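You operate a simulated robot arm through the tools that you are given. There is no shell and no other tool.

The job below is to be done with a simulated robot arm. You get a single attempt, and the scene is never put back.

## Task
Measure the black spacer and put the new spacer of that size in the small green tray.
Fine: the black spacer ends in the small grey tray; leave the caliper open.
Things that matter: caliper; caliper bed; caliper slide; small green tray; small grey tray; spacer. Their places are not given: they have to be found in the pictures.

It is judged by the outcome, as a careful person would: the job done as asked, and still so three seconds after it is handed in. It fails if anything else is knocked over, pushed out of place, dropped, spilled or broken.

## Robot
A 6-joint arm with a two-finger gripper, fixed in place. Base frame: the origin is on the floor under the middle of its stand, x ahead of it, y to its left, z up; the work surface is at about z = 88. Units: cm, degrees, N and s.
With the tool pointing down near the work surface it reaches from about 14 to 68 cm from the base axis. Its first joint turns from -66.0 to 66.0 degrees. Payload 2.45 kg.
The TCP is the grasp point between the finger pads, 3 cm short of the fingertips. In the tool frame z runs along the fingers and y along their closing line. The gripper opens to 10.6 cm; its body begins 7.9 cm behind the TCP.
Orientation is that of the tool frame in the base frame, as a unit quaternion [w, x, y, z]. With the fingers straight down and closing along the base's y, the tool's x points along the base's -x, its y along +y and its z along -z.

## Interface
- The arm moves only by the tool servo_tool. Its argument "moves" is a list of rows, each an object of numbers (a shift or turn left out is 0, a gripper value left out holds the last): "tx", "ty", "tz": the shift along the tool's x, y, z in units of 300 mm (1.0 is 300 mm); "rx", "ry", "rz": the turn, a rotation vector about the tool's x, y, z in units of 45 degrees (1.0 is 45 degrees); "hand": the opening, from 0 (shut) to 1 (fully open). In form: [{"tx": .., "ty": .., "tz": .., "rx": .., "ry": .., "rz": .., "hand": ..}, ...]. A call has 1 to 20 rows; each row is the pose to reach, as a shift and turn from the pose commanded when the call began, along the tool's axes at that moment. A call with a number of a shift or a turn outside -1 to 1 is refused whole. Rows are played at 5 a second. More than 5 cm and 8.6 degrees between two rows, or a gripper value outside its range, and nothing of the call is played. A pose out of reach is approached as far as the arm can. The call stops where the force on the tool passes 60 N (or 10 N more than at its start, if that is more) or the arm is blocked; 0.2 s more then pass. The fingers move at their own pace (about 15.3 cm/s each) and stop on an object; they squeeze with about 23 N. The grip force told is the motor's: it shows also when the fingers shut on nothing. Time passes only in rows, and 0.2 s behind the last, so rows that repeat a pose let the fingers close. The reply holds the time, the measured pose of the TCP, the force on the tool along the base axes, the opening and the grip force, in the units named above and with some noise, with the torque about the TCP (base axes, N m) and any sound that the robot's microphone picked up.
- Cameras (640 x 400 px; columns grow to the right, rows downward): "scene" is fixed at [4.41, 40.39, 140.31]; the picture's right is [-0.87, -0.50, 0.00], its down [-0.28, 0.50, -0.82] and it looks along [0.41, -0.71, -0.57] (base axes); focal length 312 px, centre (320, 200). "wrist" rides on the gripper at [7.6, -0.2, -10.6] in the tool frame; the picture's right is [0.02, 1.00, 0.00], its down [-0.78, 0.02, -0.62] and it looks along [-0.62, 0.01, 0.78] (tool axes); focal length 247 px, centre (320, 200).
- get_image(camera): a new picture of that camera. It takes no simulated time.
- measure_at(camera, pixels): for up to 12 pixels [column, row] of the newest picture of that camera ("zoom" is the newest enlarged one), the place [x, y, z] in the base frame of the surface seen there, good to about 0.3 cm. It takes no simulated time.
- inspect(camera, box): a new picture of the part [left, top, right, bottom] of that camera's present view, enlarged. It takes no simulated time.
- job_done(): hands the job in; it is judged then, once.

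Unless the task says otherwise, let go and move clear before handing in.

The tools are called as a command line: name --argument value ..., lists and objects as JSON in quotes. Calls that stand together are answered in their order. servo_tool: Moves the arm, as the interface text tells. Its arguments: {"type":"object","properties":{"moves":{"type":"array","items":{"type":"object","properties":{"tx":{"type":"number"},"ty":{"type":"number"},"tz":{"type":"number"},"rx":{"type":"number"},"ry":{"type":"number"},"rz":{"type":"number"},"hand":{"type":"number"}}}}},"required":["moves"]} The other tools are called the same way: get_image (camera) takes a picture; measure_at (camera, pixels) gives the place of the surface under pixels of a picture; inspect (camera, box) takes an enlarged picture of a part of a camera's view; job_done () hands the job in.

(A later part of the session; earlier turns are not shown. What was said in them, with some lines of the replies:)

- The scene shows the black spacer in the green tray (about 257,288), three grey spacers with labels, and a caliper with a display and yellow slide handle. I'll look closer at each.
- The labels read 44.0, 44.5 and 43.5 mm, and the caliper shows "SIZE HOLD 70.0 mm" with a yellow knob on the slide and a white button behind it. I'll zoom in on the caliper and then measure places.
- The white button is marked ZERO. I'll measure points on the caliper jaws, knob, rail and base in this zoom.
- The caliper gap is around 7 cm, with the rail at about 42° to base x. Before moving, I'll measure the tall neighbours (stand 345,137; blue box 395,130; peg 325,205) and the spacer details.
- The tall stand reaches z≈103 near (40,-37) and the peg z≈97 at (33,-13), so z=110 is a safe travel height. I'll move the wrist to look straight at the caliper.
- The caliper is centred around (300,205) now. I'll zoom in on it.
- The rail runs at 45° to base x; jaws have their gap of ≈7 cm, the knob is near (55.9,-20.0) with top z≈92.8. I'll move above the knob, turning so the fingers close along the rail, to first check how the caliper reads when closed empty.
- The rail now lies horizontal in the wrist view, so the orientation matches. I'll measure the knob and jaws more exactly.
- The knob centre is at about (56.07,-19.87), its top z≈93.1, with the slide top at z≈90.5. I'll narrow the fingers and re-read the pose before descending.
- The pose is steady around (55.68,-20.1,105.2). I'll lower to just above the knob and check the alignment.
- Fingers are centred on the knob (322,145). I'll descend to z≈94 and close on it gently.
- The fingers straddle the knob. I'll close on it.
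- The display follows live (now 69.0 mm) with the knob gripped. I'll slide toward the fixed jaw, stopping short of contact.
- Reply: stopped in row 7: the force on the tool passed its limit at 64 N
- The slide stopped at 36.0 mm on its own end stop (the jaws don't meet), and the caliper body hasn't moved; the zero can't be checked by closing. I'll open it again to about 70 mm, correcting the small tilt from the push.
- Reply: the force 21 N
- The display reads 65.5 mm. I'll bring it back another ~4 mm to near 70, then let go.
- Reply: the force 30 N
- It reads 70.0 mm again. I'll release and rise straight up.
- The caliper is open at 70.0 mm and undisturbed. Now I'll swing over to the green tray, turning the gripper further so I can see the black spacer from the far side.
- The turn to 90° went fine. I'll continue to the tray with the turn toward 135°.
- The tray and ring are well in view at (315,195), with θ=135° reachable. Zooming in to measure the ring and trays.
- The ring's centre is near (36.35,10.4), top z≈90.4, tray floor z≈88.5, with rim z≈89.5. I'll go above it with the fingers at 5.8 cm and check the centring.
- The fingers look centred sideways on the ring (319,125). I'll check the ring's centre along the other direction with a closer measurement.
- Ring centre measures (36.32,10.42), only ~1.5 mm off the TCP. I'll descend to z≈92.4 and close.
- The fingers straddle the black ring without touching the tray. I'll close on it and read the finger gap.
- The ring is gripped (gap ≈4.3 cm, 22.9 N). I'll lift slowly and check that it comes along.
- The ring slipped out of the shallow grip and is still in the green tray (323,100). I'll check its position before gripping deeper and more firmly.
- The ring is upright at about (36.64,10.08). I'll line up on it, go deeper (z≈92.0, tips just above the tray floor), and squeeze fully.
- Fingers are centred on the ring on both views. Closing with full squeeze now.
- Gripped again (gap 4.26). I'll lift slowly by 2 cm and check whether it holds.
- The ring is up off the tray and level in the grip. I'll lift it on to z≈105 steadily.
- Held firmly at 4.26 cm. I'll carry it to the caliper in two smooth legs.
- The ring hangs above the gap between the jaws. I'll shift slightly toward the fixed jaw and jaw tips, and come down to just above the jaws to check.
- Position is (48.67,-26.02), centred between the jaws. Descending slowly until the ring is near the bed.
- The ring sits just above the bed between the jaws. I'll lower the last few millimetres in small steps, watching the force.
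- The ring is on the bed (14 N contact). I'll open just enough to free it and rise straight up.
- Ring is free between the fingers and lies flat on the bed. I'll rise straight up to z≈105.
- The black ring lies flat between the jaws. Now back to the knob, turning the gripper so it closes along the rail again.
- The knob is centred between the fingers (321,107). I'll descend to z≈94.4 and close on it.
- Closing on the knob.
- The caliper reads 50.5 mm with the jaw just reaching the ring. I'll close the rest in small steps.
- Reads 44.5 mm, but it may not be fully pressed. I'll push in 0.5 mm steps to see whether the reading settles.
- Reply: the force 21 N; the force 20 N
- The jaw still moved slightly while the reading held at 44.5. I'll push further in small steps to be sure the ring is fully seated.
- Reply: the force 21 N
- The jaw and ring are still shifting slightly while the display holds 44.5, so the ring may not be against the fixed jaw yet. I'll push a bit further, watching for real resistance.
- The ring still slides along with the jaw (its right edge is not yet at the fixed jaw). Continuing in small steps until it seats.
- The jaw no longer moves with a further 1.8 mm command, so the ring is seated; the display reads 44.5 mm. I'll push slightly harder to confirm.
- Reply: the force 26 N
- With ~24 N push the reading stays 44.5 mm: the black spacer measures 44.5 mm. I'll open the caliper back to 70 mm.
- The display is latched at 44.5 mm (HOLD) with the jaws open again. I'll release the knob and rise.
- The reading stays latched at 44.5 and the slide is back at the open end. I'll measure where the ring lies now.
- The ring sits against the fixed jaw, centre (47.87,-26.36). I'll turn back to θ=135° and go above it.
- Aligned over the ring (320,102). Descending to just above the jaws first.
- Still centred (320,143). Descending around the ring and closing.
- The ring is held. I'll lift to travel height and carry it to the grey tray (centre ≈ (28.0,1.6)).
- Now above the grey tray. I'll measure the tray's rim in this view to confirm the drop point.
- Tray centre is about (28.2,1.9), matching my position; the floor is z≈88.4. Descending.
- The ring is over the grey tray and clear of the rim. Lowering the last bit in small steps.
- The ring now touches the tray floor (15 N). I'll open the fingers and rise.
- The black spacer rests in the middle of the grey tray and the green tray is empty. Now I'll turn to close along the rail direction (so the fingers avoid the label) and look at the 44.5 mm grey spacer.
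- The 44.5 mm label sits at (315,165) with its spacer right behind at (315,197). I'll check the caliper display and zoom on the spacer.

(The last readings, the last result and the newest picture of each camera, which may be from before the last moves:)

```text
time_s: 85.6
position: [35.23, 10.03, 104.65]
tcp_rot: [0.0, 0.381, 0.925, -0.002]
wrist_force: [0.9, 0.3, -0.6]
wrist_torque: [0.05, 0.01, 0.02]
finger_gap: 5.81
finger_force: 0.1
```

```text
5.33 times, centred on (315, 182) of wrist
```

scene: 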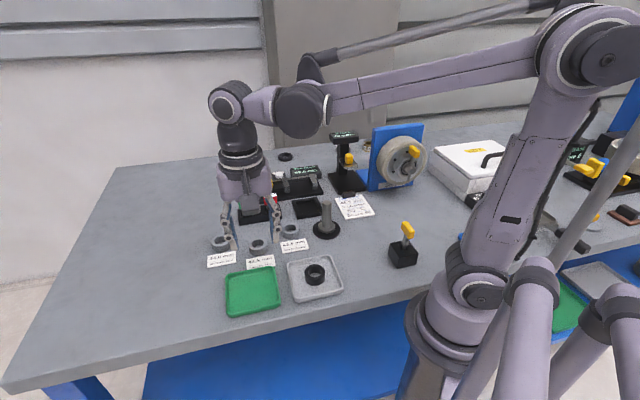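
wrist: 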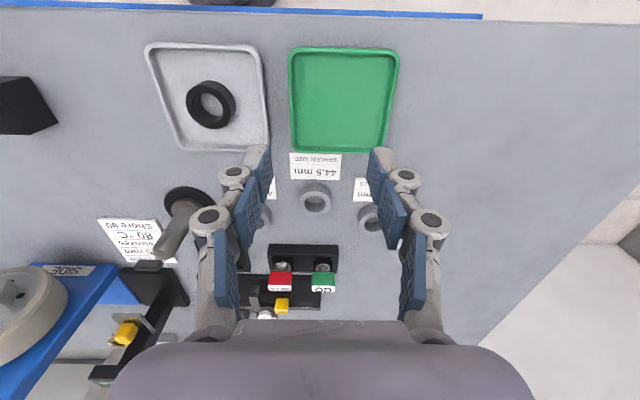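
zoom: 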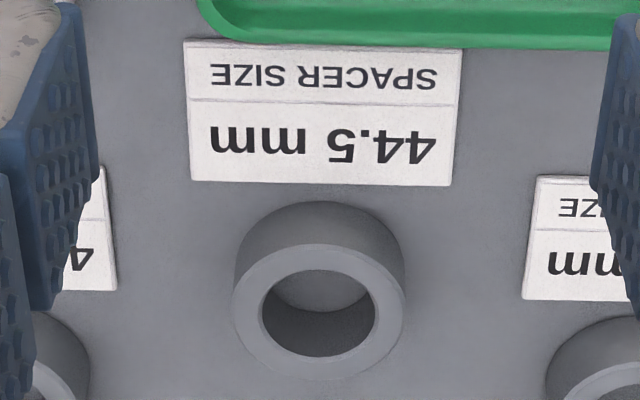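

With the spacer removed, the display is live again at 69.0 mm, so the caliper is open and the 44.5 reading belonged to the black spacer. Now I'll locate the 44.5 mm grey spacer precisely.

measure_at --camera "zoom" --pixels '[[248, 312], [391, 312], [319, 257], [319, 366], [268, 272], [371, 352], [268, 352], [371, 272], [319, 215], [319, 310], [200, 175], [440, 178]]'

```text
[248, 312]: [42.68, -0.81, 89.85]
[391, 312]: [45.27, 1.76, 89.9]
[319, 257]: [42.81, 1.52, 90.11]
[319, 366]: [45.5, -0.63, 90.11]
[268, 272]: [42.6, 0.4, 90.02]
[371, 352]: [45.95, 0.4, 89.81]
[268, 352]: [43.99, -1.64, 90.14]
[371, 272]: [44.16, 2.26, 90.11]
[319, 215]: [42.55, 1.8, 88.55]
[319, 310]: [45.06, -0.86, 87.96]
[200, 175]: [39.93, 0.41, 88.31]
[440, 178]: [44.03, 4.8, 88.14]
```

The 44.5 mm spacer's centre is (44.12,0.41), top z≈90.0. I'll move above it and check the centring.

servo_tool --moves '[{"tx": -0.1, "ty": -0.004}, {"tx": -0.22, "ty": -0.009}, {"tx": -0.34, "ty": -0.013}, {"tx": -0.436, "ty": -0.0172, "tz": 0.05}, {"tx": -0.436, "ty": -0.0172, "tz": 0.15}, {"tx": -0.436, "ty": -0.0172, "tz": 0.24}, {"tx": -0.436, "ty": -0.0172, "tz": 0.255}, {"tx": -0.436, "ty": -0.0172, "tz": 0.255}]'

get_image --camera "wrist"

inspect --camera "wrist" --box '[240, 80, 400, 180]'

```text
time_s: 87.4
position: [43.98, 0.38, 96.87]
tcp_rot: [-0.001, 0.383, 0.924, -0.002]
wrist_force: [0.1, 0.1, 0.1]
wrist_torque: [0.03, -0.03, 0.0]
finger_gap: 5.81
finger_force: 0.0
```

```text
taken
```

wrist: 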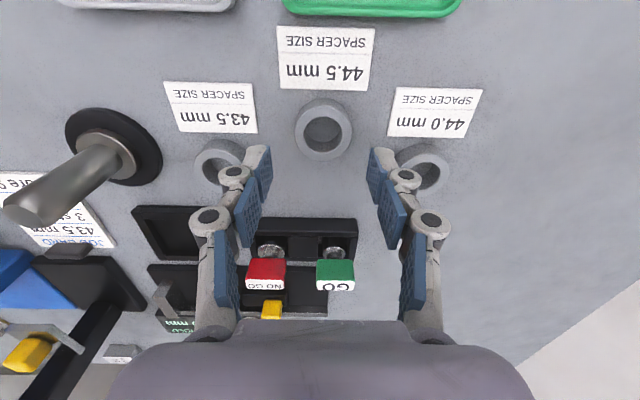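

```text
4.00 times, centred on (320, 130) of wrist
```

zoom: 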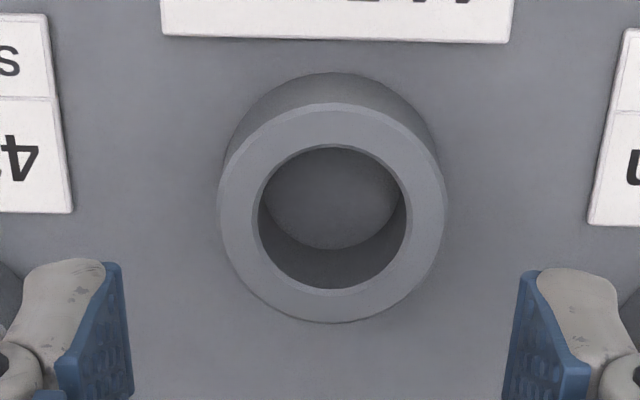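

The ring is within ~1.5 mm of centre, and the finger footprints clear the neighbouring labels. Descending to z≈91.5 and closing.

servo_tool --moves '[{"ty": 0.004, "tx": -0.0025, "tz": 0.05}, {"ty": 0.004, "tx": -0.0025, "tz": 0.1}, {"ty": 0.004, "tx": -0.0025, "tz": 0.15}, {"ty": 0.004, "tx": -0.0025, "tz": 0.172}, {"ty": 0.004, "tx": -0.0025, "tz": 0.179}, {"ty": 0.004, "tx": -0.0025, "tz": 0.179}]'

get_image --camera "wrist"

inspect --camera "scene" --box '[200, 200, 330, 290]'

```text
time_s: 88.8
position: [44.12, 0.26, 91.64]
tcp_rot: [-0.001, 0.383, 0.924, -0.001]
wrist_force: [0.1, -0.2, 0.3]
wrist_torque: [0.0, 0.03, 0.02]
finger_gap: 5.84
finger_force: 0.0
```

```text
taken
```

wrist: 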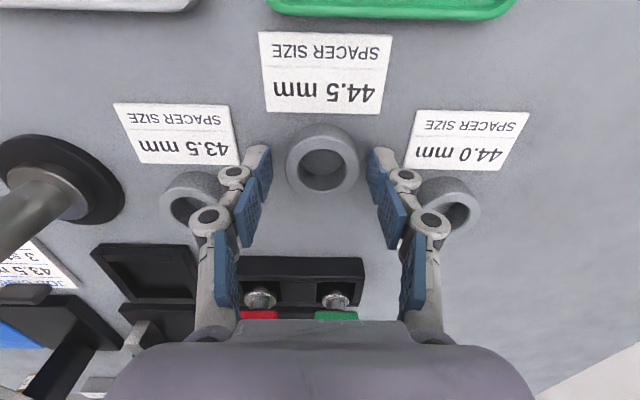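

```text
4.44 times, centred on (265, 245) of scene
```

zoom: 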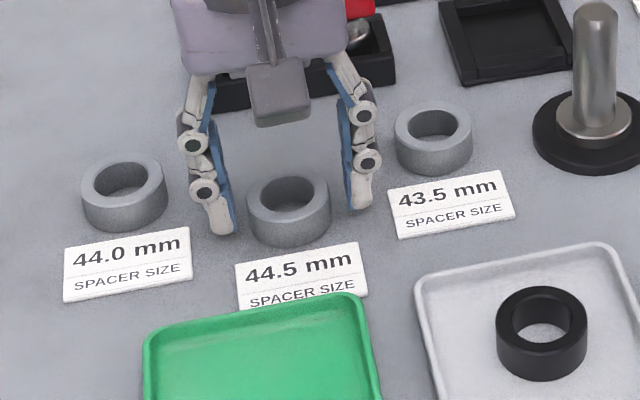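

Straddling the 44.5 mm spacer with clearance all round. Lowering 1.5 mm more and closing fully.

servo_tool --moves '[{"tz": 0.005}, {"tz": 0.005, "hand": 0.45}, {"tz": 0.005, "hand": 0.38}, {"tz": 0.005, "hand": 0.3}, {"tz": 0.005, "hand": 0.15}, {"tz": 0.005, "hand": 0.0}, {"tz": 0.005, "hand": 0.0}, {"tz": 0.005, "hand": 0.0}]'

servo_tool --moves '[{"tz": -0.005, "hand": 0}, {"tz": -0.01, "hand": 0}, {"tz": -0.02, "hand": 0}, {"tz": -0.03, "hand": 0}, {"tz": -0.045, "hand": 0}, {"tz": -0.06, "hand": 0}, {"tz": -0.08, "hand": 0}, {"tz": -0.1, "hand": 0}]'

get_image --camera "wrist"

inspect --camera "scene" --box '[200, 200, 330, 290]'

```text
time_s: 90.6
position: [44.2, 0.3, 91.43]
tcp_rot: [-0.001, 0.382, 0.924, -0.002]
wrist_force: [2.1, 1.4, 4.4]
wrist_torque: [0.04, -0.09, 0.03]
finger_gap: 4.31
finger_force: 23.3
```

```text
time_s: 92.4
position: [44.23, 0.23, 94.49]
tcp_rot: [0.001, 0.383, 0.924, -0.002]
wrist_force: [-0.5, 0.6, -1.2]
wrist_torque: [0.0, 0.0, 0.0]
finger_gap: 4.3
finger_force: 22.8
```

```text
taken
```

wrist: 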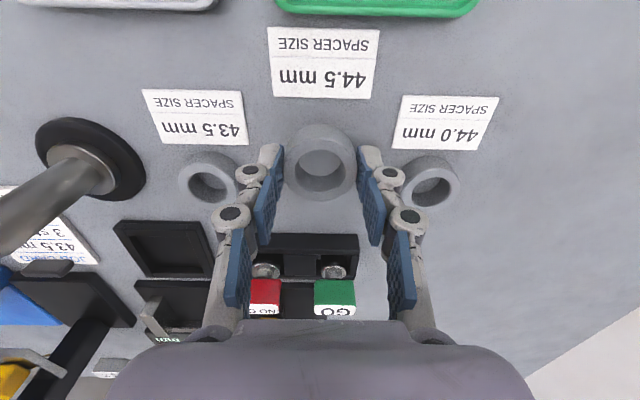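

```text
4.44 times, centred on (265, 245) of scene
```

zoom: 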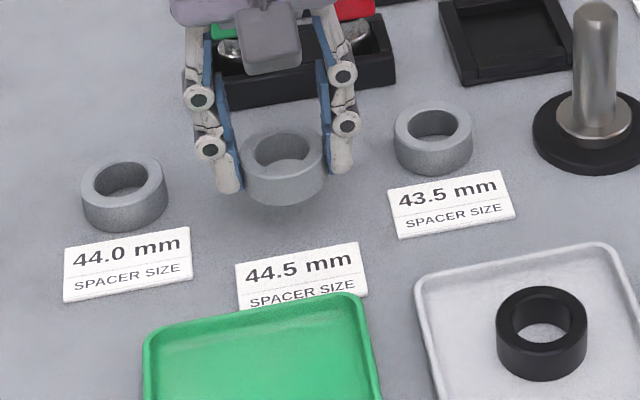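

The grey 44.5 spacer is held at gap 4.30, while the black one gripped at 4.18–4.26, so before trusting the label match I'll verify the caliper with this labelled spacer as a reference. Lifting and carrying it to the caliper.

servo_tool --moves '[{"tz": -0.03, "hand": 0}, {"tz": -0.08, "hand": 0}, {"tz": -0.15, "hand": 0}, {"tz": -0.22, "hand": 0}, {"tz": -0.28, "hand": 0}, {"tz": -0.33, "hand": 0}, {"tz": -0.35, "hand": 0}]'

servo_tool --moves '[{"tx": -0.02, "ty": -0.015, "rz": 0.06, "hand": 0}, {"tx": -0.06, "ty": -0.044, "rz": 0.18, "hand": 0}, {"tx": -0.115, "ty": -0.083, "rz": 0.33, "hand": 0}, {"tx": -0.175, "ty": -0.127, "rz": 0.5, "hand": 0}, {"tx": -0.235, "ty": -0.17, "rz": 0.66, "hand": 0}, {"tx": -0.295, "ty": -0.214, "rz": 0.82, "hand": 0}, {"tx": -0.34, "ty": -0.246, "rz": 0.94, "hand": 0}, {"tx": -0.358, "ty": -0.259, "rz": 1.0, "hand": 0}]'

servo_tool --moves '[{"tx": -0.025, "ty": 0.004, "rz": 0.06, "hand": 0}, {"tx": -0.075, "ty": 0.012, "rz": 0.18, "hand": 0}, {"tx": -0.14, "ty": 0.023, "rz": 0.33, "hand": 0}, {"tx": -0.215, "ty": 0.035, "rz": 0.5, "hand": 0}, {"tx": -0.288, "ty": 0.046, "rz": 0.66, "hand": 0}, {"tx": -0.36, "ty": 0.058, "rz": 0.82, "hand": 0}, {"tx": -0.415, "ty": 0.067, "rz": 0.94, "hand": 0}, {"tx": -0.437, "ty": 0.07, "rz": 1.0, "hand": 0}, {"tx": -0.437, "ty": 0.07, "rz": 1.0, "hand": 0}]'

get_image --camera "wrist"

```text
time_s: 94.0
position: [44.08, 0.33, 105.15]
tcp_rot: [-0.001, 0.382, 0.924, -0.002]
wrist_force: [-0.1, 0.6, -1.8]
wrist_torque: [0.0, -0.03, 0.03]
finger_gap: 4.27
finger_force: 23.4
```

```text
time_s: 95.8
position: [46.22, -12.7, 104.95]
tcp_rot: [0.0, 0.707, 0.707, -0.002]
wrist_force: [-0.2, 1.1, -1.5]
wrist_torque: [-0.01, -0.02, 0.02]
finger_gap: 4.29
finger_force: 23.2
```

```text
time_s: 97.8
position: [48.44, -25.8, 105.1]
tcp_rot: [0.001, 0.924, 0.383, -0.002]
wrist_force: [0.2, -0.2, -1.2]
wrist_torque: [-0.01, 0.0, -0.01]
finger_gap: 4.32
finger_force: 23.0
```

```text
taken
```

wrist: 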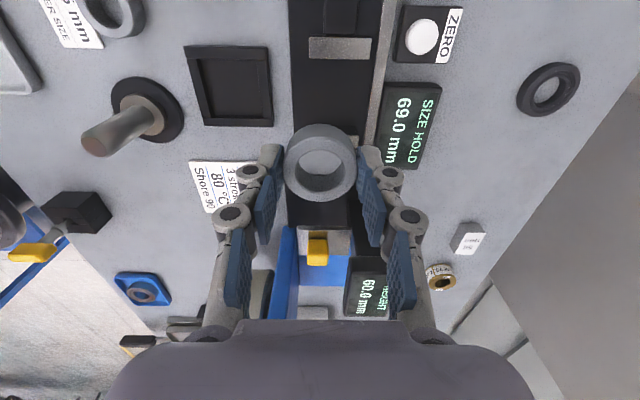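

Over the caliper at (48.44,-25.8). I'll shift 4 mm toward the fixed jaw and lower the reference spacer between the jaws.

servo_tool --moves '[{"tx": -0.013, "tz": 0.04, "hand": 0}, {"tx": -0.013, "tz": 0.11, "hand": 0}, {"tx": -0.013, "tz": 0.18, "hand": 0}, {"tx": -0.013, "tz": 0.25, "hand": 0}, {"tx": -0.013, "tz": 0.28, "hand": 0}, {"tx": -0.013, "tz": 0.28, "hand": 0}]'

get_image --camera "wrist"

inspect --camera "scene" --box '[220, 130, 340, 220]'

```text
time_s: 99.2
position: [48.06, -26.11, 96.68]
tcp_rot: [0.001, 0.924, 0.383, -0.001]
wrist_force: [-0.1, 0.6, -0.8]
wrist_torque: [0.01, 0.01, 0.01]
finger_gap: 4.3
finger_force: 22.9
```

```text
taken
```

wrist: 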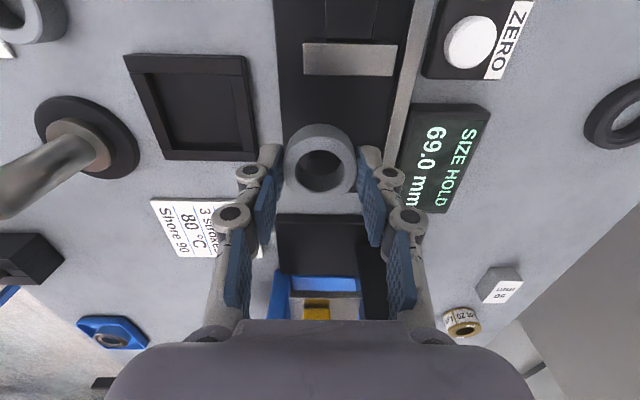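

```text
4.44 times, centred on (280, 175) of scene
```

zoom: 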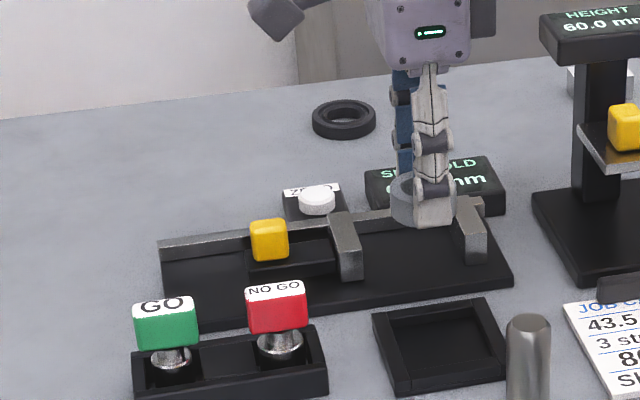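

servo_tool --moves '[{"tx": 0.005, "tz": 0.03, "hand": 0}, {"tx": 0.005, "tz": 0.06, "hand": 0}, {"tx": 0.005, "tz": 0.09, "hand": 0}, {"tx": 0.005, "tz": 0.115, "hand": 0}, {"tx": 0.005, "tz": 0.13, "hand": 0}, {"tx": 0.005, "tz": 0.13, "hand": 0}]'

servo_tool --moves '[{"tz": 0.004, "hand": 0}, {"tz": 0.008, "hand": 0}, {"tz": 0.01, "hand": 0}, {"tz": 0.01, "hand": 0}]'

get_image --camera "wrist"

```text
time_s: 100.6
position: [48.22, -25.88, 92.82]
tcp_rot: [0.001, 0.924, 0.383, -0.002]
wrist_force: [0.0, 0.1, -0.9]
wrist_torque: [-0.02, -0.02, -0.02]
finger_gap: 4.3
finger_force: 23.0
```

```text
time_s: 101.6
position: [48.32, -26.05, 92.37]
tcp_rot: [0.001, 0.924, 0.383, 0.0]
wrist_force: [-0.8, 0.6, 15.4]
wrist_torque: [0.23, -0.13, -0.01]
finger_gap: 4.3
finger_force: 23.0
```

```text
taken
```

wrist: 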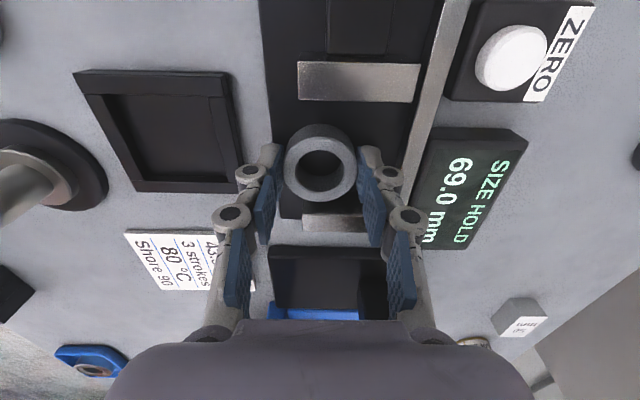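

The spacer touches the bed (15 N). I'll release it and rise.

servo_tool --moves '[{"tz": -0.004, "hand": 0.44}, {"tz": -0.004, "hand": 0.5}, {"tz": -0.004, "hand": 0.5}, {"tz": -0.03, "hand": 0.5}, {"tz": -0.09, "hand": 0.5}, {"tz": -0.18, "hand": 0.5}, {"tz": -0.28, "hand": 0.5}, {"tz": -0.38, "hand": 0.5}, {"tz": -0.42, "hand": 0.5}, {"tz": -0.42, "hand": 0.5}]'

inspect --camera "scene" --box '[220, 130, 340, 220]'

get_image --camera "wrist"

```text
time_s: 103.8
position: [48.24, -26.02, 104.98]
tcp_rot: [0.001, 0.924, 0.382, -0.001]
wrist_force: [-0.4, 0.7, 0.3]
wrist_torque: [0.0, -0.01, 0.04]
finger_gap: 5.32
finger_force: 0.1
```

```text
4.44 times, centred on (280, 175) of scene
```

zoom: 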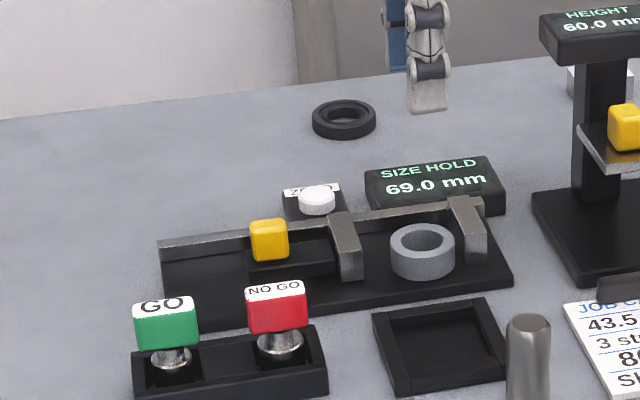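

```text
taken
```

wrist: 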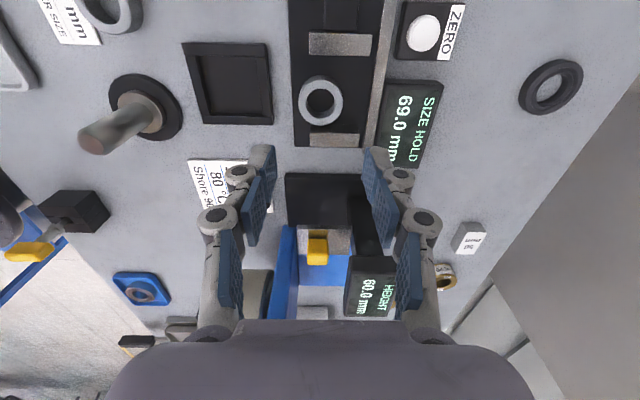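

The reference spacer lies flat between the jaws. Returning to the knob.

servo_tool --moves '[{"tx": 0.028, "ty": 0.0037, "rz": -0.166, "hand": 0.4}, {"tx": 0.055, "ty": 0.0075, "rz": -0.333}, {"tx": 0.083, "ty": 0.0112, "rz": -0.5}, {"tx": 0.11, "ty": 0.015, "rz": -0.666}, {"tx": 0.138, "ty": 0.0187, "rz": -0.833}, {"tx": 0.166, "ty": 0.0224, "rz": -1.0}, {"tx": 0.166, "ty": 0.0224, "rz": -1.0}]'

servo_tool --moves '[{"tx": 0.017, "ty": 0.022, "rz": -0.166, "hand": 0.33}, {"tx": 0.034, "ty": 0.044, "rz": -0.333}, {"tx": 0.0505, "ty": 0.0665, "rz": -0.5}, {"tx": 0.067, "ty": 0.0885, "rz": -0.666}, {"tx": 0.084, "ty": 0.11, "rz": -0.833}, {"tx": 0.101, "ty": 0.133, "rz": -1.0}, {"tx": 0.101, "ty": 0.133, "rz": -1.0}, {"tx": 0.101, "ty": 0.133, "rz": -1.0}]'

get_image --camera "wrist"

```text
time_s: 105.4
position: [52.23, -22.92, 104.99]
tcp_rot: [0.0, 0.707, 0.708, -0.002]
wrist_force: [-0.5, 0.4, 0.4]
wrist_torque: [0.04, -0.01, -0.01]
finger_gap: 4.24
finger_force: 0.0
```

```text
time_s: 107.2
position: [56.12, -19.82, 105.07]
tcp_rot: [-0.001, 0.382, 0.924, -0.002]
wrist_force: [0.1, -0.1, -0.4]
wrist_torque: [0.01, 0.0, 0.0]
finger_gap: 3.51
finger_force: 0.0
```

```text
taken
```

wrist: 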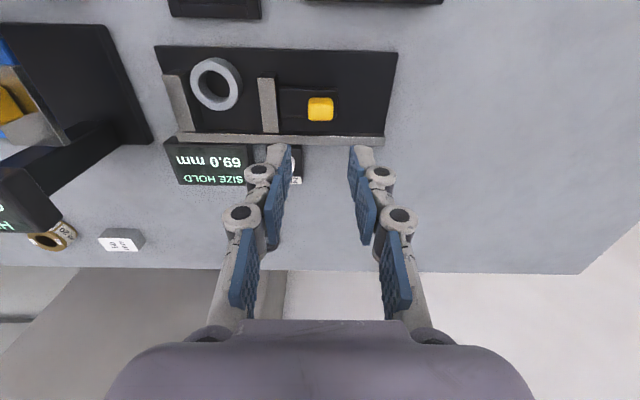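

The knob is centred (320,108). Descending to z≈94.5 and closing on it.

servo_tool --moves '[{"tz": 0.07}, {"tz": 0.14}, {"tz": 0.21}, {"tz": 0.27}, {"tz": 0.32}, {"tz": 0.352}, {"tz": 0.352}, {"tz": 0.352, "hand": 0.2}, {"tz": 0.352, "hand": 0.0}, {"tz": 0.352, "hand": 0.0}, {"tz": 0.352, "hand": 0.0}]'

inspect --camera "scene" --box '[260, 150, 340, 200]'

```text
time_s: 109.6
position: [56.19, -20.01, 94.42]
tcp_rot: [0.0, 0.382, 0.924, -0.002]
wrist_force: [-0.9, 0.3, -4.8]
wrist_torque: [-0.05, -0.12, 0.0]
finger_gap: 2.3
finger_force: 45.6
```

```text
8.00 times, centred on (300, 175) of scene
```

zoom: 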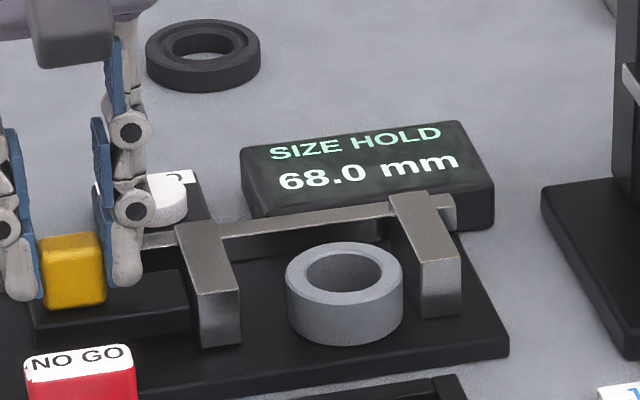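

Live 68.0 mm with the knob gripped. Sliding in toward the spacer.

servo_tool --moves '[{"ty": -0.01, "hand": 0}, {"ty": -0.02, "hand": 0}, {"ty": -0.03, "hand": 0}, {"ty": -0.04, "hand": 0}, {"ty": -0.05, "hand": 0}, {"ty": -0.055, "hand": 0}, {"ty": -0.055, "hand": 0}]'

inspect --camera "scene" --box '[260, 150, 340, 200]'

```text
time_s: 111.2
position: [54.98, -21.15, 94.42]
tcp_rot: [0.0, 0.383, 0.924, -0.002]
wrist_force: [2.5, -2.1, -18.3]
wrist_torque: [-0.07, -0.3, -0.04]
finger_gap: 2.3
finger_force: 45.2
```

```text
8.00 times, centred on (300, 175) of scene
```

zoom: 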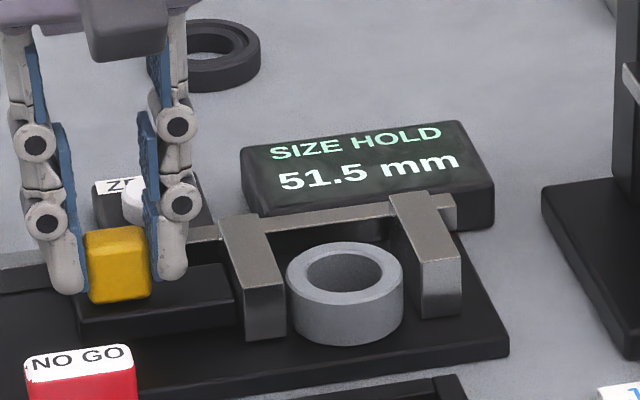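

Live 51.5 mm and the jaw just touches the grey ring. Small steps now, watching the display.

servo_tool --moves '[{"ty": -0.003, "hand": 0}, {"ty": -0.005, "hand": 0}, {"ty": -0.005, "hand": 0}]'

inspect --camera "scene" --box '[260, 150, 340, 200]'

```text
time_s: 112.0
position: [54.92, -21.25, 94.41]
tcp_rot: [-0.001, 0.382, 0.924, -0.002]
wrist_force: [3.8, -3.9, -15.5]
wrist_torque: [-0.27, -0.45, 0.05]
finger_gap: 2.31
finger_force: 45.5
```

```text
8.00 times, centred on (300, 175) of scene
```

zoom: 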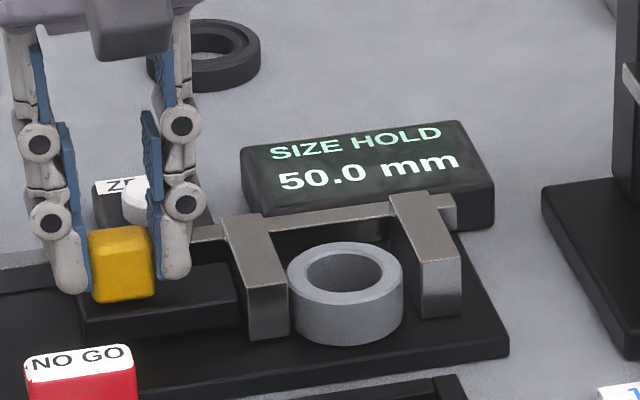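

servo_tool --moves '[{"ty": -0.003, "hand": 0}, {"ty": -0.006, "hand": 0}, {"ty": -0.006, "hand": 0}]'

inspect --camera "scene" --box '[260, 150, 340, 200]'

```text
time_s: 112.8
position: [54.85, -21.37, 94.44]
tcp_rot: [-0.001, 0.382, 0.924, -0.001]
wrist_force: [10.9, -8.7, 0.3]
wrist_torque: [0.49, 0.26, 0.07]
finger_gap: 2.33
finger_force: 44.8
```

```text
8.00 times, centred on (300, 175) of scene
```

zoom: 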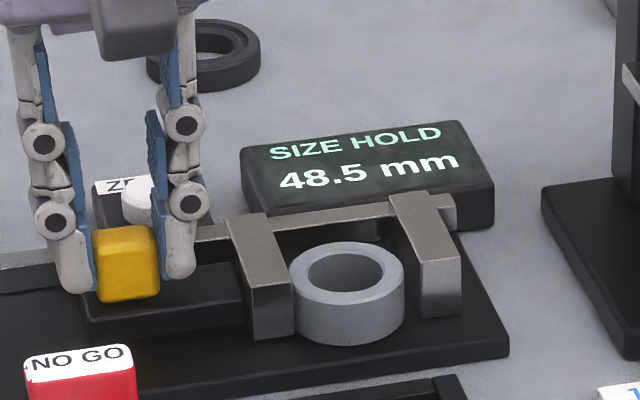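

servo_tool --moves '[{"ty": -0.002, "hand": 0}, {"ty": -0.004, "hand": 0}, {"ty": -0.004, "hand": 0}]'

inspect --camera "scene" --box '[260, 150, 340, 200]'

```text
time_s: 113.6
position: [54.77, -21.47, 94.43]
tcp_rot: [-0.001, 0.383, 0.924, -0.002]
wrist_force: [7.6, -7.1, -6.5]
wrist_torque: [-0.46, -0.58, -0.08]
finger_gap: 2.36
finger_force: 45.1
```

```text
8.00 times, centred on (300, 175) of scene
```

zoom: 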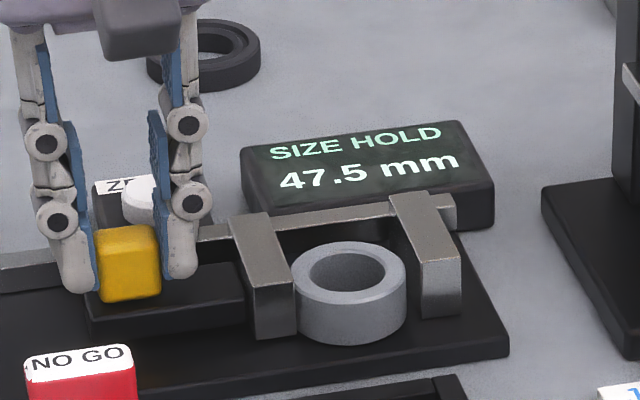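

servo_tool --moves '[{"ty": -0.0015, "hand": 0}, {"ty": -0.003, "hand": 0}, {"ty": -0.003, "hand": 0}]'

inspect --camera "scene" --box '[260, 150, 340, 200]'

```text
time_s: 114.4
position: [54.81, -21.54, 94.31]
tcp_rot: [0.0, 0.382, 0.924, -0.002]
wrist_force: [5.5, -3.0, -20.8]
wrist_torque: [-0.71, -0.86, -0.01]
finger_gap: 2.33
finger_force: 45.1
```

```text
8.00 times, centred on (300, 175) of scene
```

zoom: 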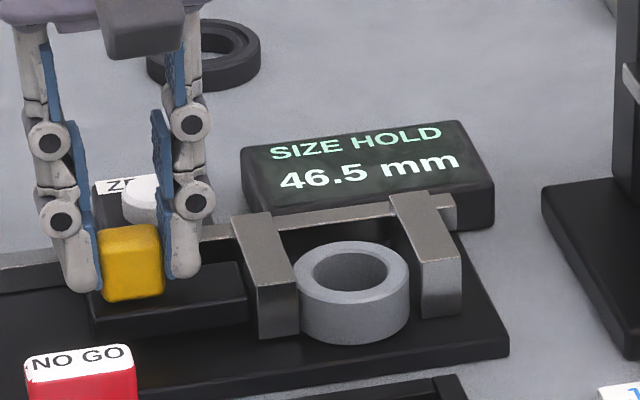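

servo_tool --moves '[{"ty": -0.001, "hand": 0}, {"ty": -0.002, "hand": 0}, {"ty": -0.002, "hand": 0}]'

inspect --camera "scene" --box '[260, 150, 340, 200]'

```text
time_s: 115.2
position: [54.67, -21.54, 94.44]
tcp_rot: [-0.001, 0.383, 0.924, -0.002]
wrist_force: [5.7, -6.3, -16.5]
wrist_torque: [-0.21, -0.31, 0.0]
finger_gap: 2.35
finger_force: 44.9
```

```text
8.00 times, centred on (300, 175) of scene
```

zoom: 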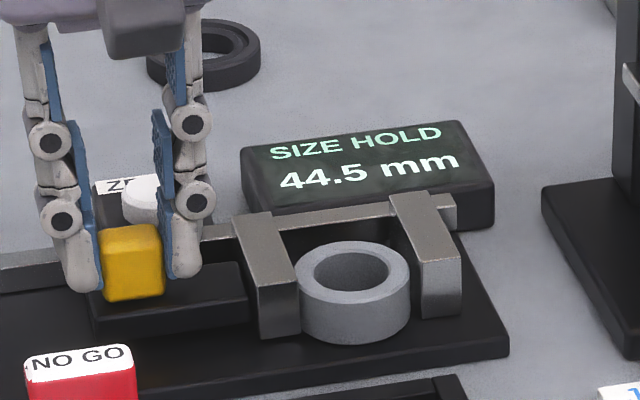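

The grey spacer labelled 44.5 also reads 44.5 mm, so the caliper is true and the black spacer's 44.5 mm is confirmed. Opening the caliper again.

servo_tool --moves '[{"ty": 0.008, "hand": 0}, {"ty": 0.018, "hand": 0}, {"ty": 0.03, "hand": 0}, {"ty": 0.043, "hand": 0}, {"ty": 0.056, "hand": 0}, {"ty": 0.067, "hand": 0}, {"ty": 0.075, "hand": 0}, {"ty": 0.08, "hand": 0}, {"ty": 0.08, "hand": 0}]'

inspect --camera "scene" --box '[220, 130, 340, 220]'

```text
time_s: 117.2
position: [56.24, -19.85, 94.4]
tcp_rot: [0.0, 0.382, 0.924, -0.002]
wrist_force: [6.3, -6.9, -15.4]
wrist_torque: [-0.88, -0.86, -0.09]
finger_gap: 2.32
finger_force: 45.0
```

```text
4.44 times, centred on (280, 175) of scene
```

zoom: 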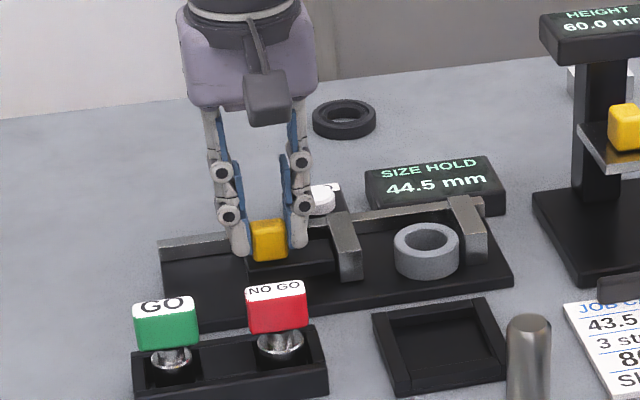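

The slide is back near its open end. Releasing the knob and rising.

servo_tool --moves '[{"hand": 0.3}, {"hand": 0.33}, {"tz": -0.03, "hand": 0.33}, {"tz": -0.1}, {"tz": -0.2}, {"tz": -0.3}, {"tz": -0.352}, {"tz": -0.352}]'

get_image --camera "wrist"

inspect --camera "wrist" --box '[150, 40, 310, 140]'

```text
time_s: 119.0
position: [56.38, -19.79, 105.22]
tcp_rot: [-0.001, 0.383, 0.924, -0.002]
wrist_force: [-0.3, -1.2, 0.1]
wrist_torque: [0.01, 0.03, -0.02]
finger_gap: 3.51
finger_force: 0.1
```

```text
taken
```

wrist: 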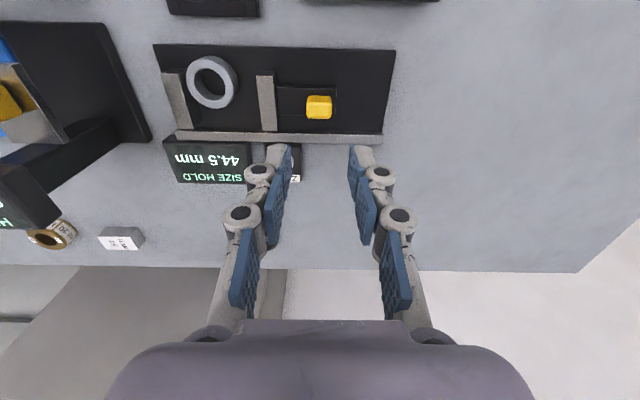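

```text
4.00 times, centred on (230, 90) of wrist
```

zoom: 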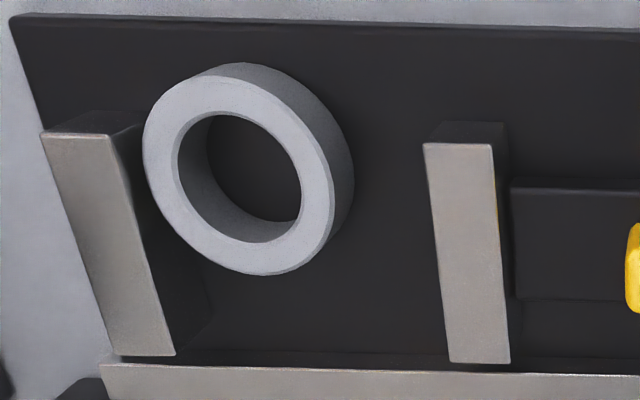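

measure_at --camera "zoom" --pixels '[[160, 150], [317, 200], [225, 93], [252, 258], [185, 112], [295, 240], [180, 215], [300, 125]]'

```text
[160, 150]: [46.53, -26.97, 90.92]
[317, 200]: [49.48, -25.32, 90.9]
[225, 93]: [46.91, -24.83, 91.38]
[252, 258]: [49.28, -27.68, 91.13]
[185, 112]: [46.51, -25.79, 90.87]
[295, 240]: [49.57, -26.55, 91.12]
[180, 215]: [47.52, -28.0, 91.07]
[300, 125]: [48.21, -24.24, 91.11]
```

The grey spacer's centre is (48.0,-26.17). Turning back to θ=135° and going above it.

servo_tool --moves '[{"tx": 0.0039, "ty": -0.029, "rz": 0.166}, {"tx": 0.0078, "ty": -0.058, "rz": 0.333}, {"tx": 0.0117, "ty": -0.087, "rz": 0.5}, {"tx": 0.0155, "ty": -0.116, "rz": 0.666}, {"tx": 0.0194, "ty": -0.145, "rz": 0.833}, {"tx": 0.0233, "ty": -0.174, "rz": 1.0}, {"tx": 0.0233, "ty": -0.174, "rz": 1.0}]'

servo_tool --moves '[{"tx": -0.018, "ty": -0.023, "rz": 0.166, "hand": 0.52}, {"tx": -0.036, "ty": -0.0466, "rz": 0.333}, {"tx": -0.053, "ty": -0.07, "rz": 0.5}, {"tx": -0.071, "ty": -0.093, "rz": 0.666}, {"tx": -0.089, "ty": -0.1165, "rz": 0.833}, {"tx": -0.1067, "ty": -0.1397, "rz": 1.0}, {"tx": -0.1067, "ty": -0.1397, "rz": 1.0}, {"tx": -0.1067, "ty": -0.1397, "rz": 1.0}]'

servo_tool --moves '[{"tz": 0.06}, {"tz": 0.14}, {"tz": 0.22}, {"tz": 0.28}, {"tz": 0.3}, {"tz": 0.3}]'

get_image --camera "wrist"

```text
time_s: 120.6
position: [52.04, -23.23, 105.05]
tcp_rot: [0.0, 0.708, 0.706, -0.002]
wrist_force: [-1.0, 0.3, 0.8]
wrist_torque: [0.02, -0.01, 0.03]
finger_gap: 3.5
finger_force: 0.1
```

```text
time_s: 122.4
position: [47.99, -26.29, 105.1]
tcp_rot: [0.001, 0.924, 0.382, -0.001]
wrist_force: [0.4, 0.2, -0.3]
wrist_torque: [-0.02, 0.01, 0.04]
finger_gap: 5.51
finger_force: 0.0
```

```text
time_s: 123.8
position: [47.85, -26.13, 95.87]
tcp_rot: [0.001, 0.924, 0.383, -0.002]
wrist_force: [-0.8, 0.1, -0.2]
wrist_torque: [-0.02, 0.02, -0.03]
finger_gap: 5.5
finger_force: 0.0
```

```text
taken
```

wrist: 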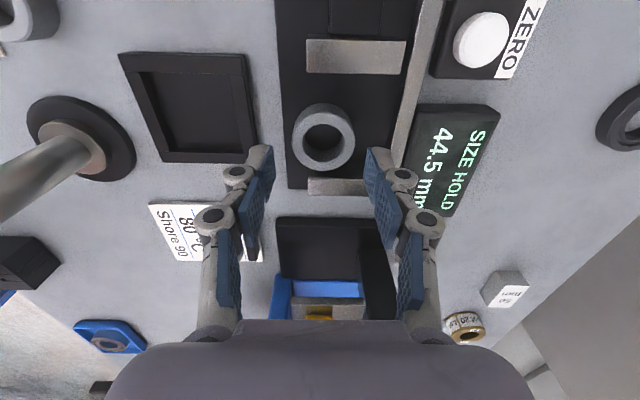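

The ring is at (323,140), about 2 mm off along the rail; I'll correct that, descend and close.

servo_tool --moves '[{"tx": 0.007, "ty": 0.003, "tz": 0.03}, {"tx": 0.007, "ty": 0.003, "tz": 0.07}, {"tx": 0.007, "ty": 0.003, "tz": 0.1}, {"tx": 0.007, "ty": 0.003, "tz": 0.114}, {"tx": 0.007, "ty": 0.003, "tz": 0.114}]'

get_image --camera "wrist"

```text
time_s: 125.0
position: [48.03, -26.07, 92.66]
tcp_rot: [0.001, 0.924, 0.383, -0.002]
wrist_force: [1.1, -0.4, -0.2]
wrist_torque: [-0.01, -0.01, -0.04]
finger_gap: 5.52
finger_force: 0.1
```

```text
taken
```

wrist: 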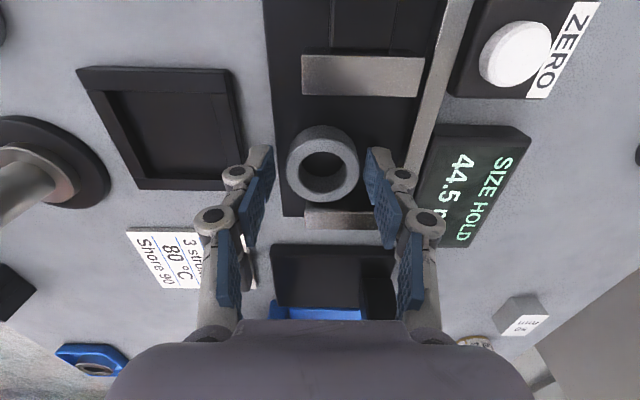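

servo_tool --moves '[{"tz": 0.004}, {"tz": 0.004, "hand": 0.45}, {"tz": 0.004, "hand": 0.38}, {"tz": 0.004, "hand": 0.3}, {"tz": 0.004, "hand": 0.15}, {"tz": 0.004, "hand": 0.0}, {"tz": 0.004, "hand": 0.0}, {"tz": 0.004, "hand": 0.0}]'

servo_tool --moves '[{"tz": -0.005, "hand": 0}, {"tz": -0.01, "hand": 0}, {"tz": -0.02, "hand": 0}, {"tz": -0.03, "hand": 0}, {"tz": -0.045, "hand": 0}, {"tz": -0.06, "hand": 0}, {"tz": -0.08, "hand": 0}, {"tz": -0.1, "hand": 0}]'

get_image --camera "wrist"

```text
time_s: 126.8
position: [48.14, -26.09, 92.51]
tcp_rot: [0.001, 0.924, 0.383, -0.002]
wrist_force: [1.2, -1.1, 2.5]
wrist_torque: [-0.04, -0.02, -0.01]
finger_gap: 4.3
finger_force: 23.6
```

```text
time_s: 128.6
position: [48.06, -26.15, 95.6]
tcp_rot: [0.001, 0.924, 0.383, -0.002]
wrist_force: [0.5, 0.2, -1.7]
wrist_torque: [0.0, -0.04, 0.01]
finger_gap: 4.32
finger_force: 23.2
```

```text
taken
```

wrist: 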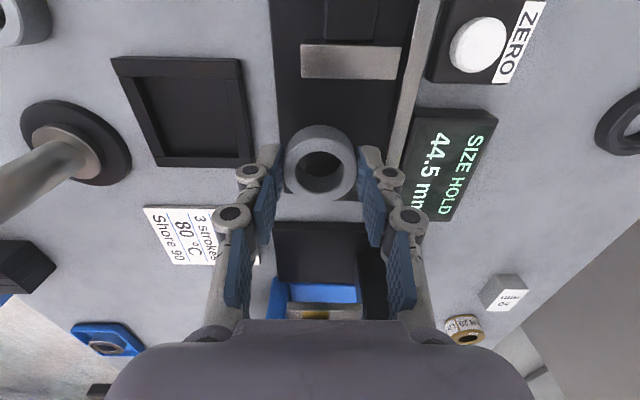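

The confirmed 44.5 mm grey spacer is held. Lifting and carrying it to the green tray's centre (≈(37.3,11.4)).

servo_tool --moves '[{"tz": -0.03, "hand": 0}, {"tz": -0.08, "hand": 0}, {"tz": -0.14, "hand": 0}, {"tz": -0.2, "hand": 0}, {"tz": -0.26, "hand": 0}, {"tz": -0.3, "hand": 0}, {"tz": -0.315, "hand": 0}]'

servo_tool --moves '[{"tx": 0.014, "ty": -0.025, "hand": 0}, {"tx": 0.042, "ty": -0.075, "hand": 0}, {"tx": 0.082, "ty": -0.148, "hand": 0}, {"tx": 0.126, "ty": -0.227, "hand": 0}, {"tx": 0.17, "ty": -0.307, "hand": 0}, {"tx": 0.214, "ty": -0.386, "hand": 0}, {"tx": 0.258, "ty": -0.465, "hand": 0}, {"tx": 0.29, "ty": -0.523, "hand": 0}, {"tx": 0.307, "ty": -0.554, "hand": 0}, {"tx": 0.3157, "ty": -0.5693, "hand": 0}]'

servo_tool --moves '[{"tx": 0.014, "ty": -0.025, "hand": 0}, {"tx": 0.042, "ty": -0.075, "hand": 0}, {"tx": 0.082, "ty": -0.148, "hand": 0}, {"tx": 0.126, "ty": -0.227, "hand": 0}, {"tx": 0.17, "ty": -0.307, "hand": 0}, {"tx": 0.214, "ty": -0.386, "hand": 0}, {"tx": 0.258, "ty": -0.465, "hand": 0}, {"tx": 0.29, "ty": -0.523, "hand": 0}, {"tx": 0.307, "ty": -0.554, "hand": 0}, {"tx": 0.3157, "ty": -0.5693, "hand": 0}, {"tx": 0.3157, "ty": -0.5693, "hand": 0}]'

get_image --camera "wrist"

```text
time_s: 130.2
position: [48.03, -26.0, 104.97]
tcp_rot: [0.001, 0.924, 0.382, -0.002]
wrist_force: [-0.6, 0.8, -1.2]
wrist_torque: [-0.01, -0.02, 0.02]
finger_gap: 4.3
finger_force: 23.1
```

```text
time_s: 132.4
position: [42.62, -7.24, 104.82]
tcp_rot: [0.0, 0.924, 0.383, -0.001]
wrist_force: [0.9, -0.5, -1.0]
wrist_torque: [0.02, -0.02, 0.0]
finger_gap: 4.31
finger_force: 23.3
```

```text
time_s: 134.8
position: [37.33, 11.42, 104.99]
tcp_rot: [0.0, 0.924, 0.383, -0.002]
wrist_force: [-0.1, 0.2, -0.8]
wrist_torque: [-0.04, 0.0, 0.01]
finger_gap: 4.29
finger_force: 22.9
```

```text
taken
```

wrist: 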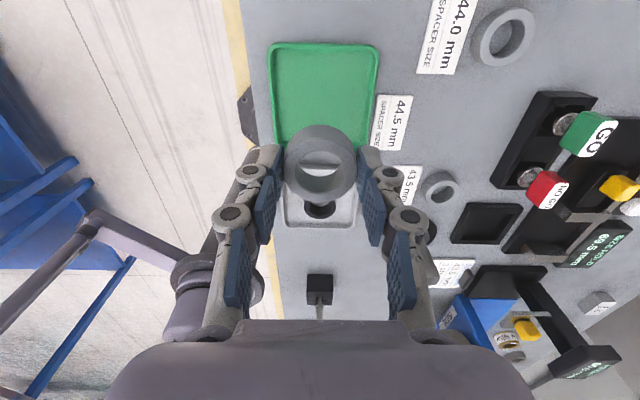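

measure_at --camera "wrist" --pixels '[[272, 95], [378, 95], [324, 45], [281, 145], [324, 90], [300, 110], [350, 110], [325, 60]]'

```text
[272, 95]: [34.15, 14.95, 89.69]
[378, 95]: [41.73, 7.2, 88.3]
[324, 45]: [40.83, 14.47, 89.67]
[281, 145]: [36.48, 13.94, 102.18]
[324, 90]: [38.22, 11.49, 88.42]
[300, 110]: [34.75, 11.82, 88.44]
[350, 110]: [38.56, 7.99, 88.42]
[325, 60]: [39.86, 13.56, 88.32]
```

Tray centre works out to about (37.5,10.8), so I'll shift ~5 mm to that and lower the spacer to just above the floor.

servo_tool --moves '[{"tx": -0.005, "ty": 0.008, "tz": 0.03, "hand": 0}, {"tx": -0.01, "ty": 0.0167, "tz": 0.1, "hand": 0}, {"tx": -0.01, "ty": 0.0167, "tz": 0.18, "hand": 0}, {"tx": -0.01, "ty": 0.0167, "tz": 0.26, "hand": 0}, {"tx": -0.01, "ty": 0.0167, "tz": 0.33, "hand": 0}, {"tx": -0.01, "ty": 0.0167, "tz": 0.38, "hand": 0}, {"tx": -0.01, "ty": 0.0167, "tz": 0.405, "hand": 0}, {"tx": -0.01, "ty": 0.0167, "tz": 0.41, "hand": 0}, {"tx": -0.01, "ty": 0.0167, "tz": 0.41, "hand": 0}]'

get_image --camera "wrist"

inspect --camera "scene" --box '[200, 220, 350, 325]'

```text
time_s: 136.8
position: [37.61, 10.74, 92.59]
tcp_rot: [0.0, 0.924, 0.383, -0.002]
wrist_force: [0.7, 0.5, -1.3]
wrist_torque: [0.01, -0.04, 0.04]
finger_gap: 4.32
finger_force: 23.0
```

```text
taken
```

wrist: 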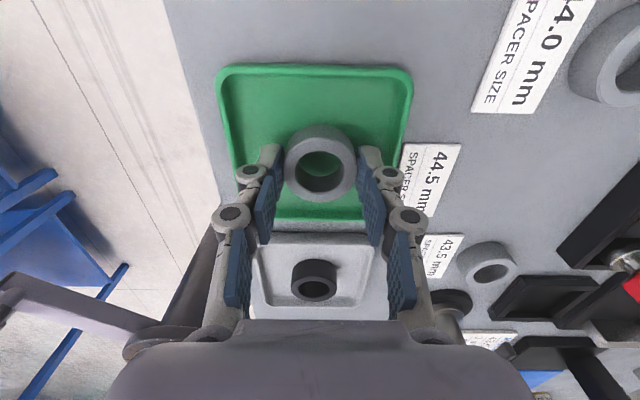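

```text
3.81 times, centred on (275, 272) of scene
```

zoom: 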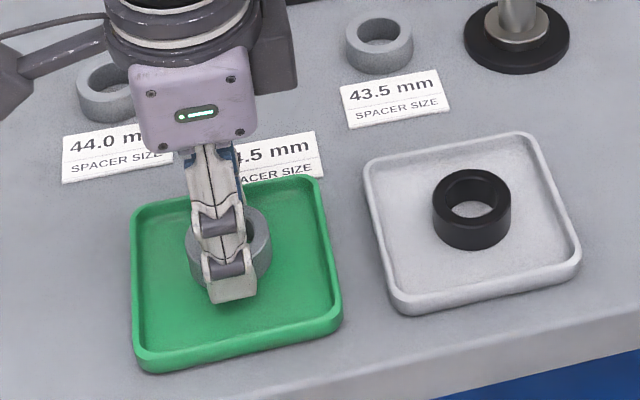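

The spacer is centred inside the green tray. Lowering the last few millimetres.

servo_tool --moves '[{"tz": 0.006, "hand": 0}, {"tz": 0.012, "hand": 0}, {"tz": 0.018, "hand": 0}, {"tz": 0.018, "hand": 0}]'

servo_tool --moves '[{"tz": 0.003, "hand": 0}, {"tz": 0.006, "hand": 0}, {"tz": 0.006, "hand": 0}]'

```text
time_s: 137.8
position: [37.43, 10.71, 91.93]
tcp_rot: [0.001, 0.924, 0.382, -0.002]
wrist_force: [0.3, 0.5, -0.7]
wrist_torque: [0.0, 0.02, 0.01]
finger_gap: 4.3
finger_force: 23.2
```

```text
time_s: 138.6
position: [37.43, 10.86, 91.9]
tcp_rot: [0.001, 0.924, 0.383, -0.002]
wrist_force: [-1.5, -4.3, 7.5]
wrist_torque: [-0.02, -0.03, 0.03]
finger_gap: 4.33
finger_force: 23.5
```

Contact with the tray floor (7.5 N). Opening the fingers and rising clear.

servo_tool --moves '[{"hand": 0.44}, {"tz": -0.002, "hand": 0.52}, {"tz": -0.002, "hand": 0.52}, {"tz": -0.03, "hand": 0.52}, {"tz": -0.09, "hand": 0.52}, {"tz": -0.18, "hand": 0.52}, {"tz": -0.28, "hand": 0.52}, {"tz": -0.38, "hand": 0.52}, {"tz": -0.43, "hand": 0.52}, {"tz": -0.43, "hand": 0.52}]'

get_image --camera "wrist"

get_image --camera "scene"

inspect --camera "scene" --box '[200, 200, 360, 320]'

inspect --camera "scene" --box '[220, 130, 340, 220]'

```text
time_s: 140.8
position: [37.42, 10.94, 104.68]
tcp_rot: [0.001, 0.924, 0.383, -0.001]
wrist_force: [-0.6, 0.6, 0.2]
wrist_torque: [0.01, 0.01, 0.03]
finger_gap: 5.52
finger_force: 0.1
```

```text
taken
```

wrist: 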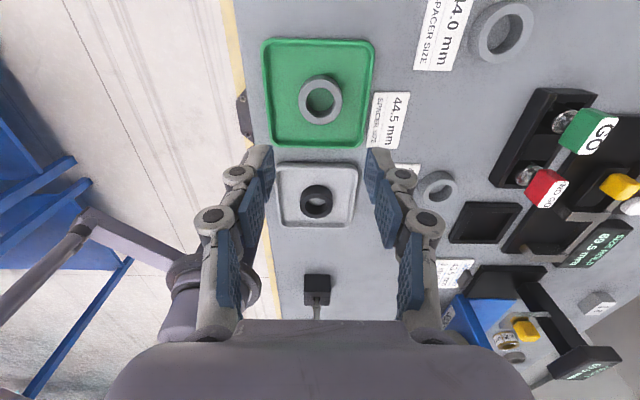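

```text
taken
```

scene: 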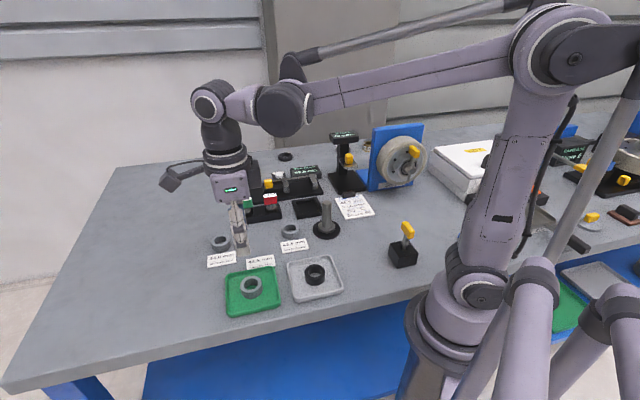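

```text
3.33 times, centred on (280, 260) of scene
```

zoom: 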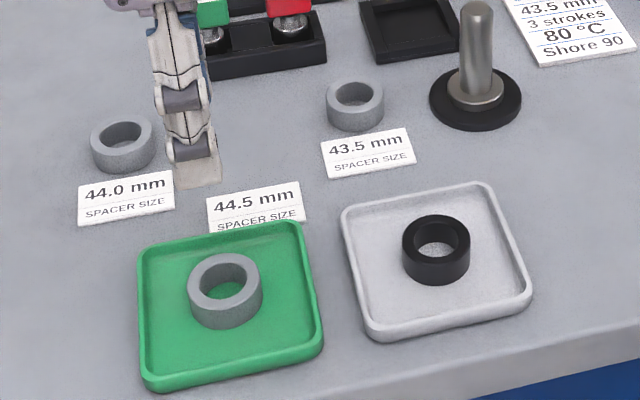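

```text
4.44 times, centred on (280, 175) of scene
```

zoom: 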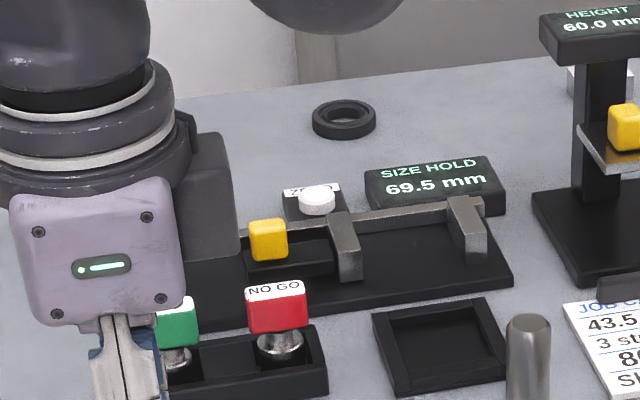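

The 44.5 mm grey spacer rests flat in the green tray (251,288) and the black one in the grey tray (315,273). The caliper is open at 69.5 mm, the other spacers and labels look unmoved, and the gripper is empty and well above the table. I'm handing the job in.

job_done

```text
The job is handed in.
```

The black spacer measured 44.5 mm, so the new 44.5 mm spacer is now in the small green tray. I've handed the job in, but haven't had the judging result back.

- **Black spacer:** it lies flat in the small grey tray. My first grip on it was too shallow and it slipped out. It stayed upright in the green tray, and a deeper grip held.
- **Caliper check:** I couldn't check its zero because the slide stops at 36 mm. Instead I measured the labelled 44.5 mm spacer in it, and it read 44.5 mm too.
- **Caliper now:** it's open, reading 69.5 mm. While I pushed against the black spacer, the caliper may have shifted by about half a millimetre.
- **Everything else:** the 43.5 and 44.0 mm spacers, the labels and the nearby tools look unmoved in the last pictures. The gripper is empty and well clear of the table.
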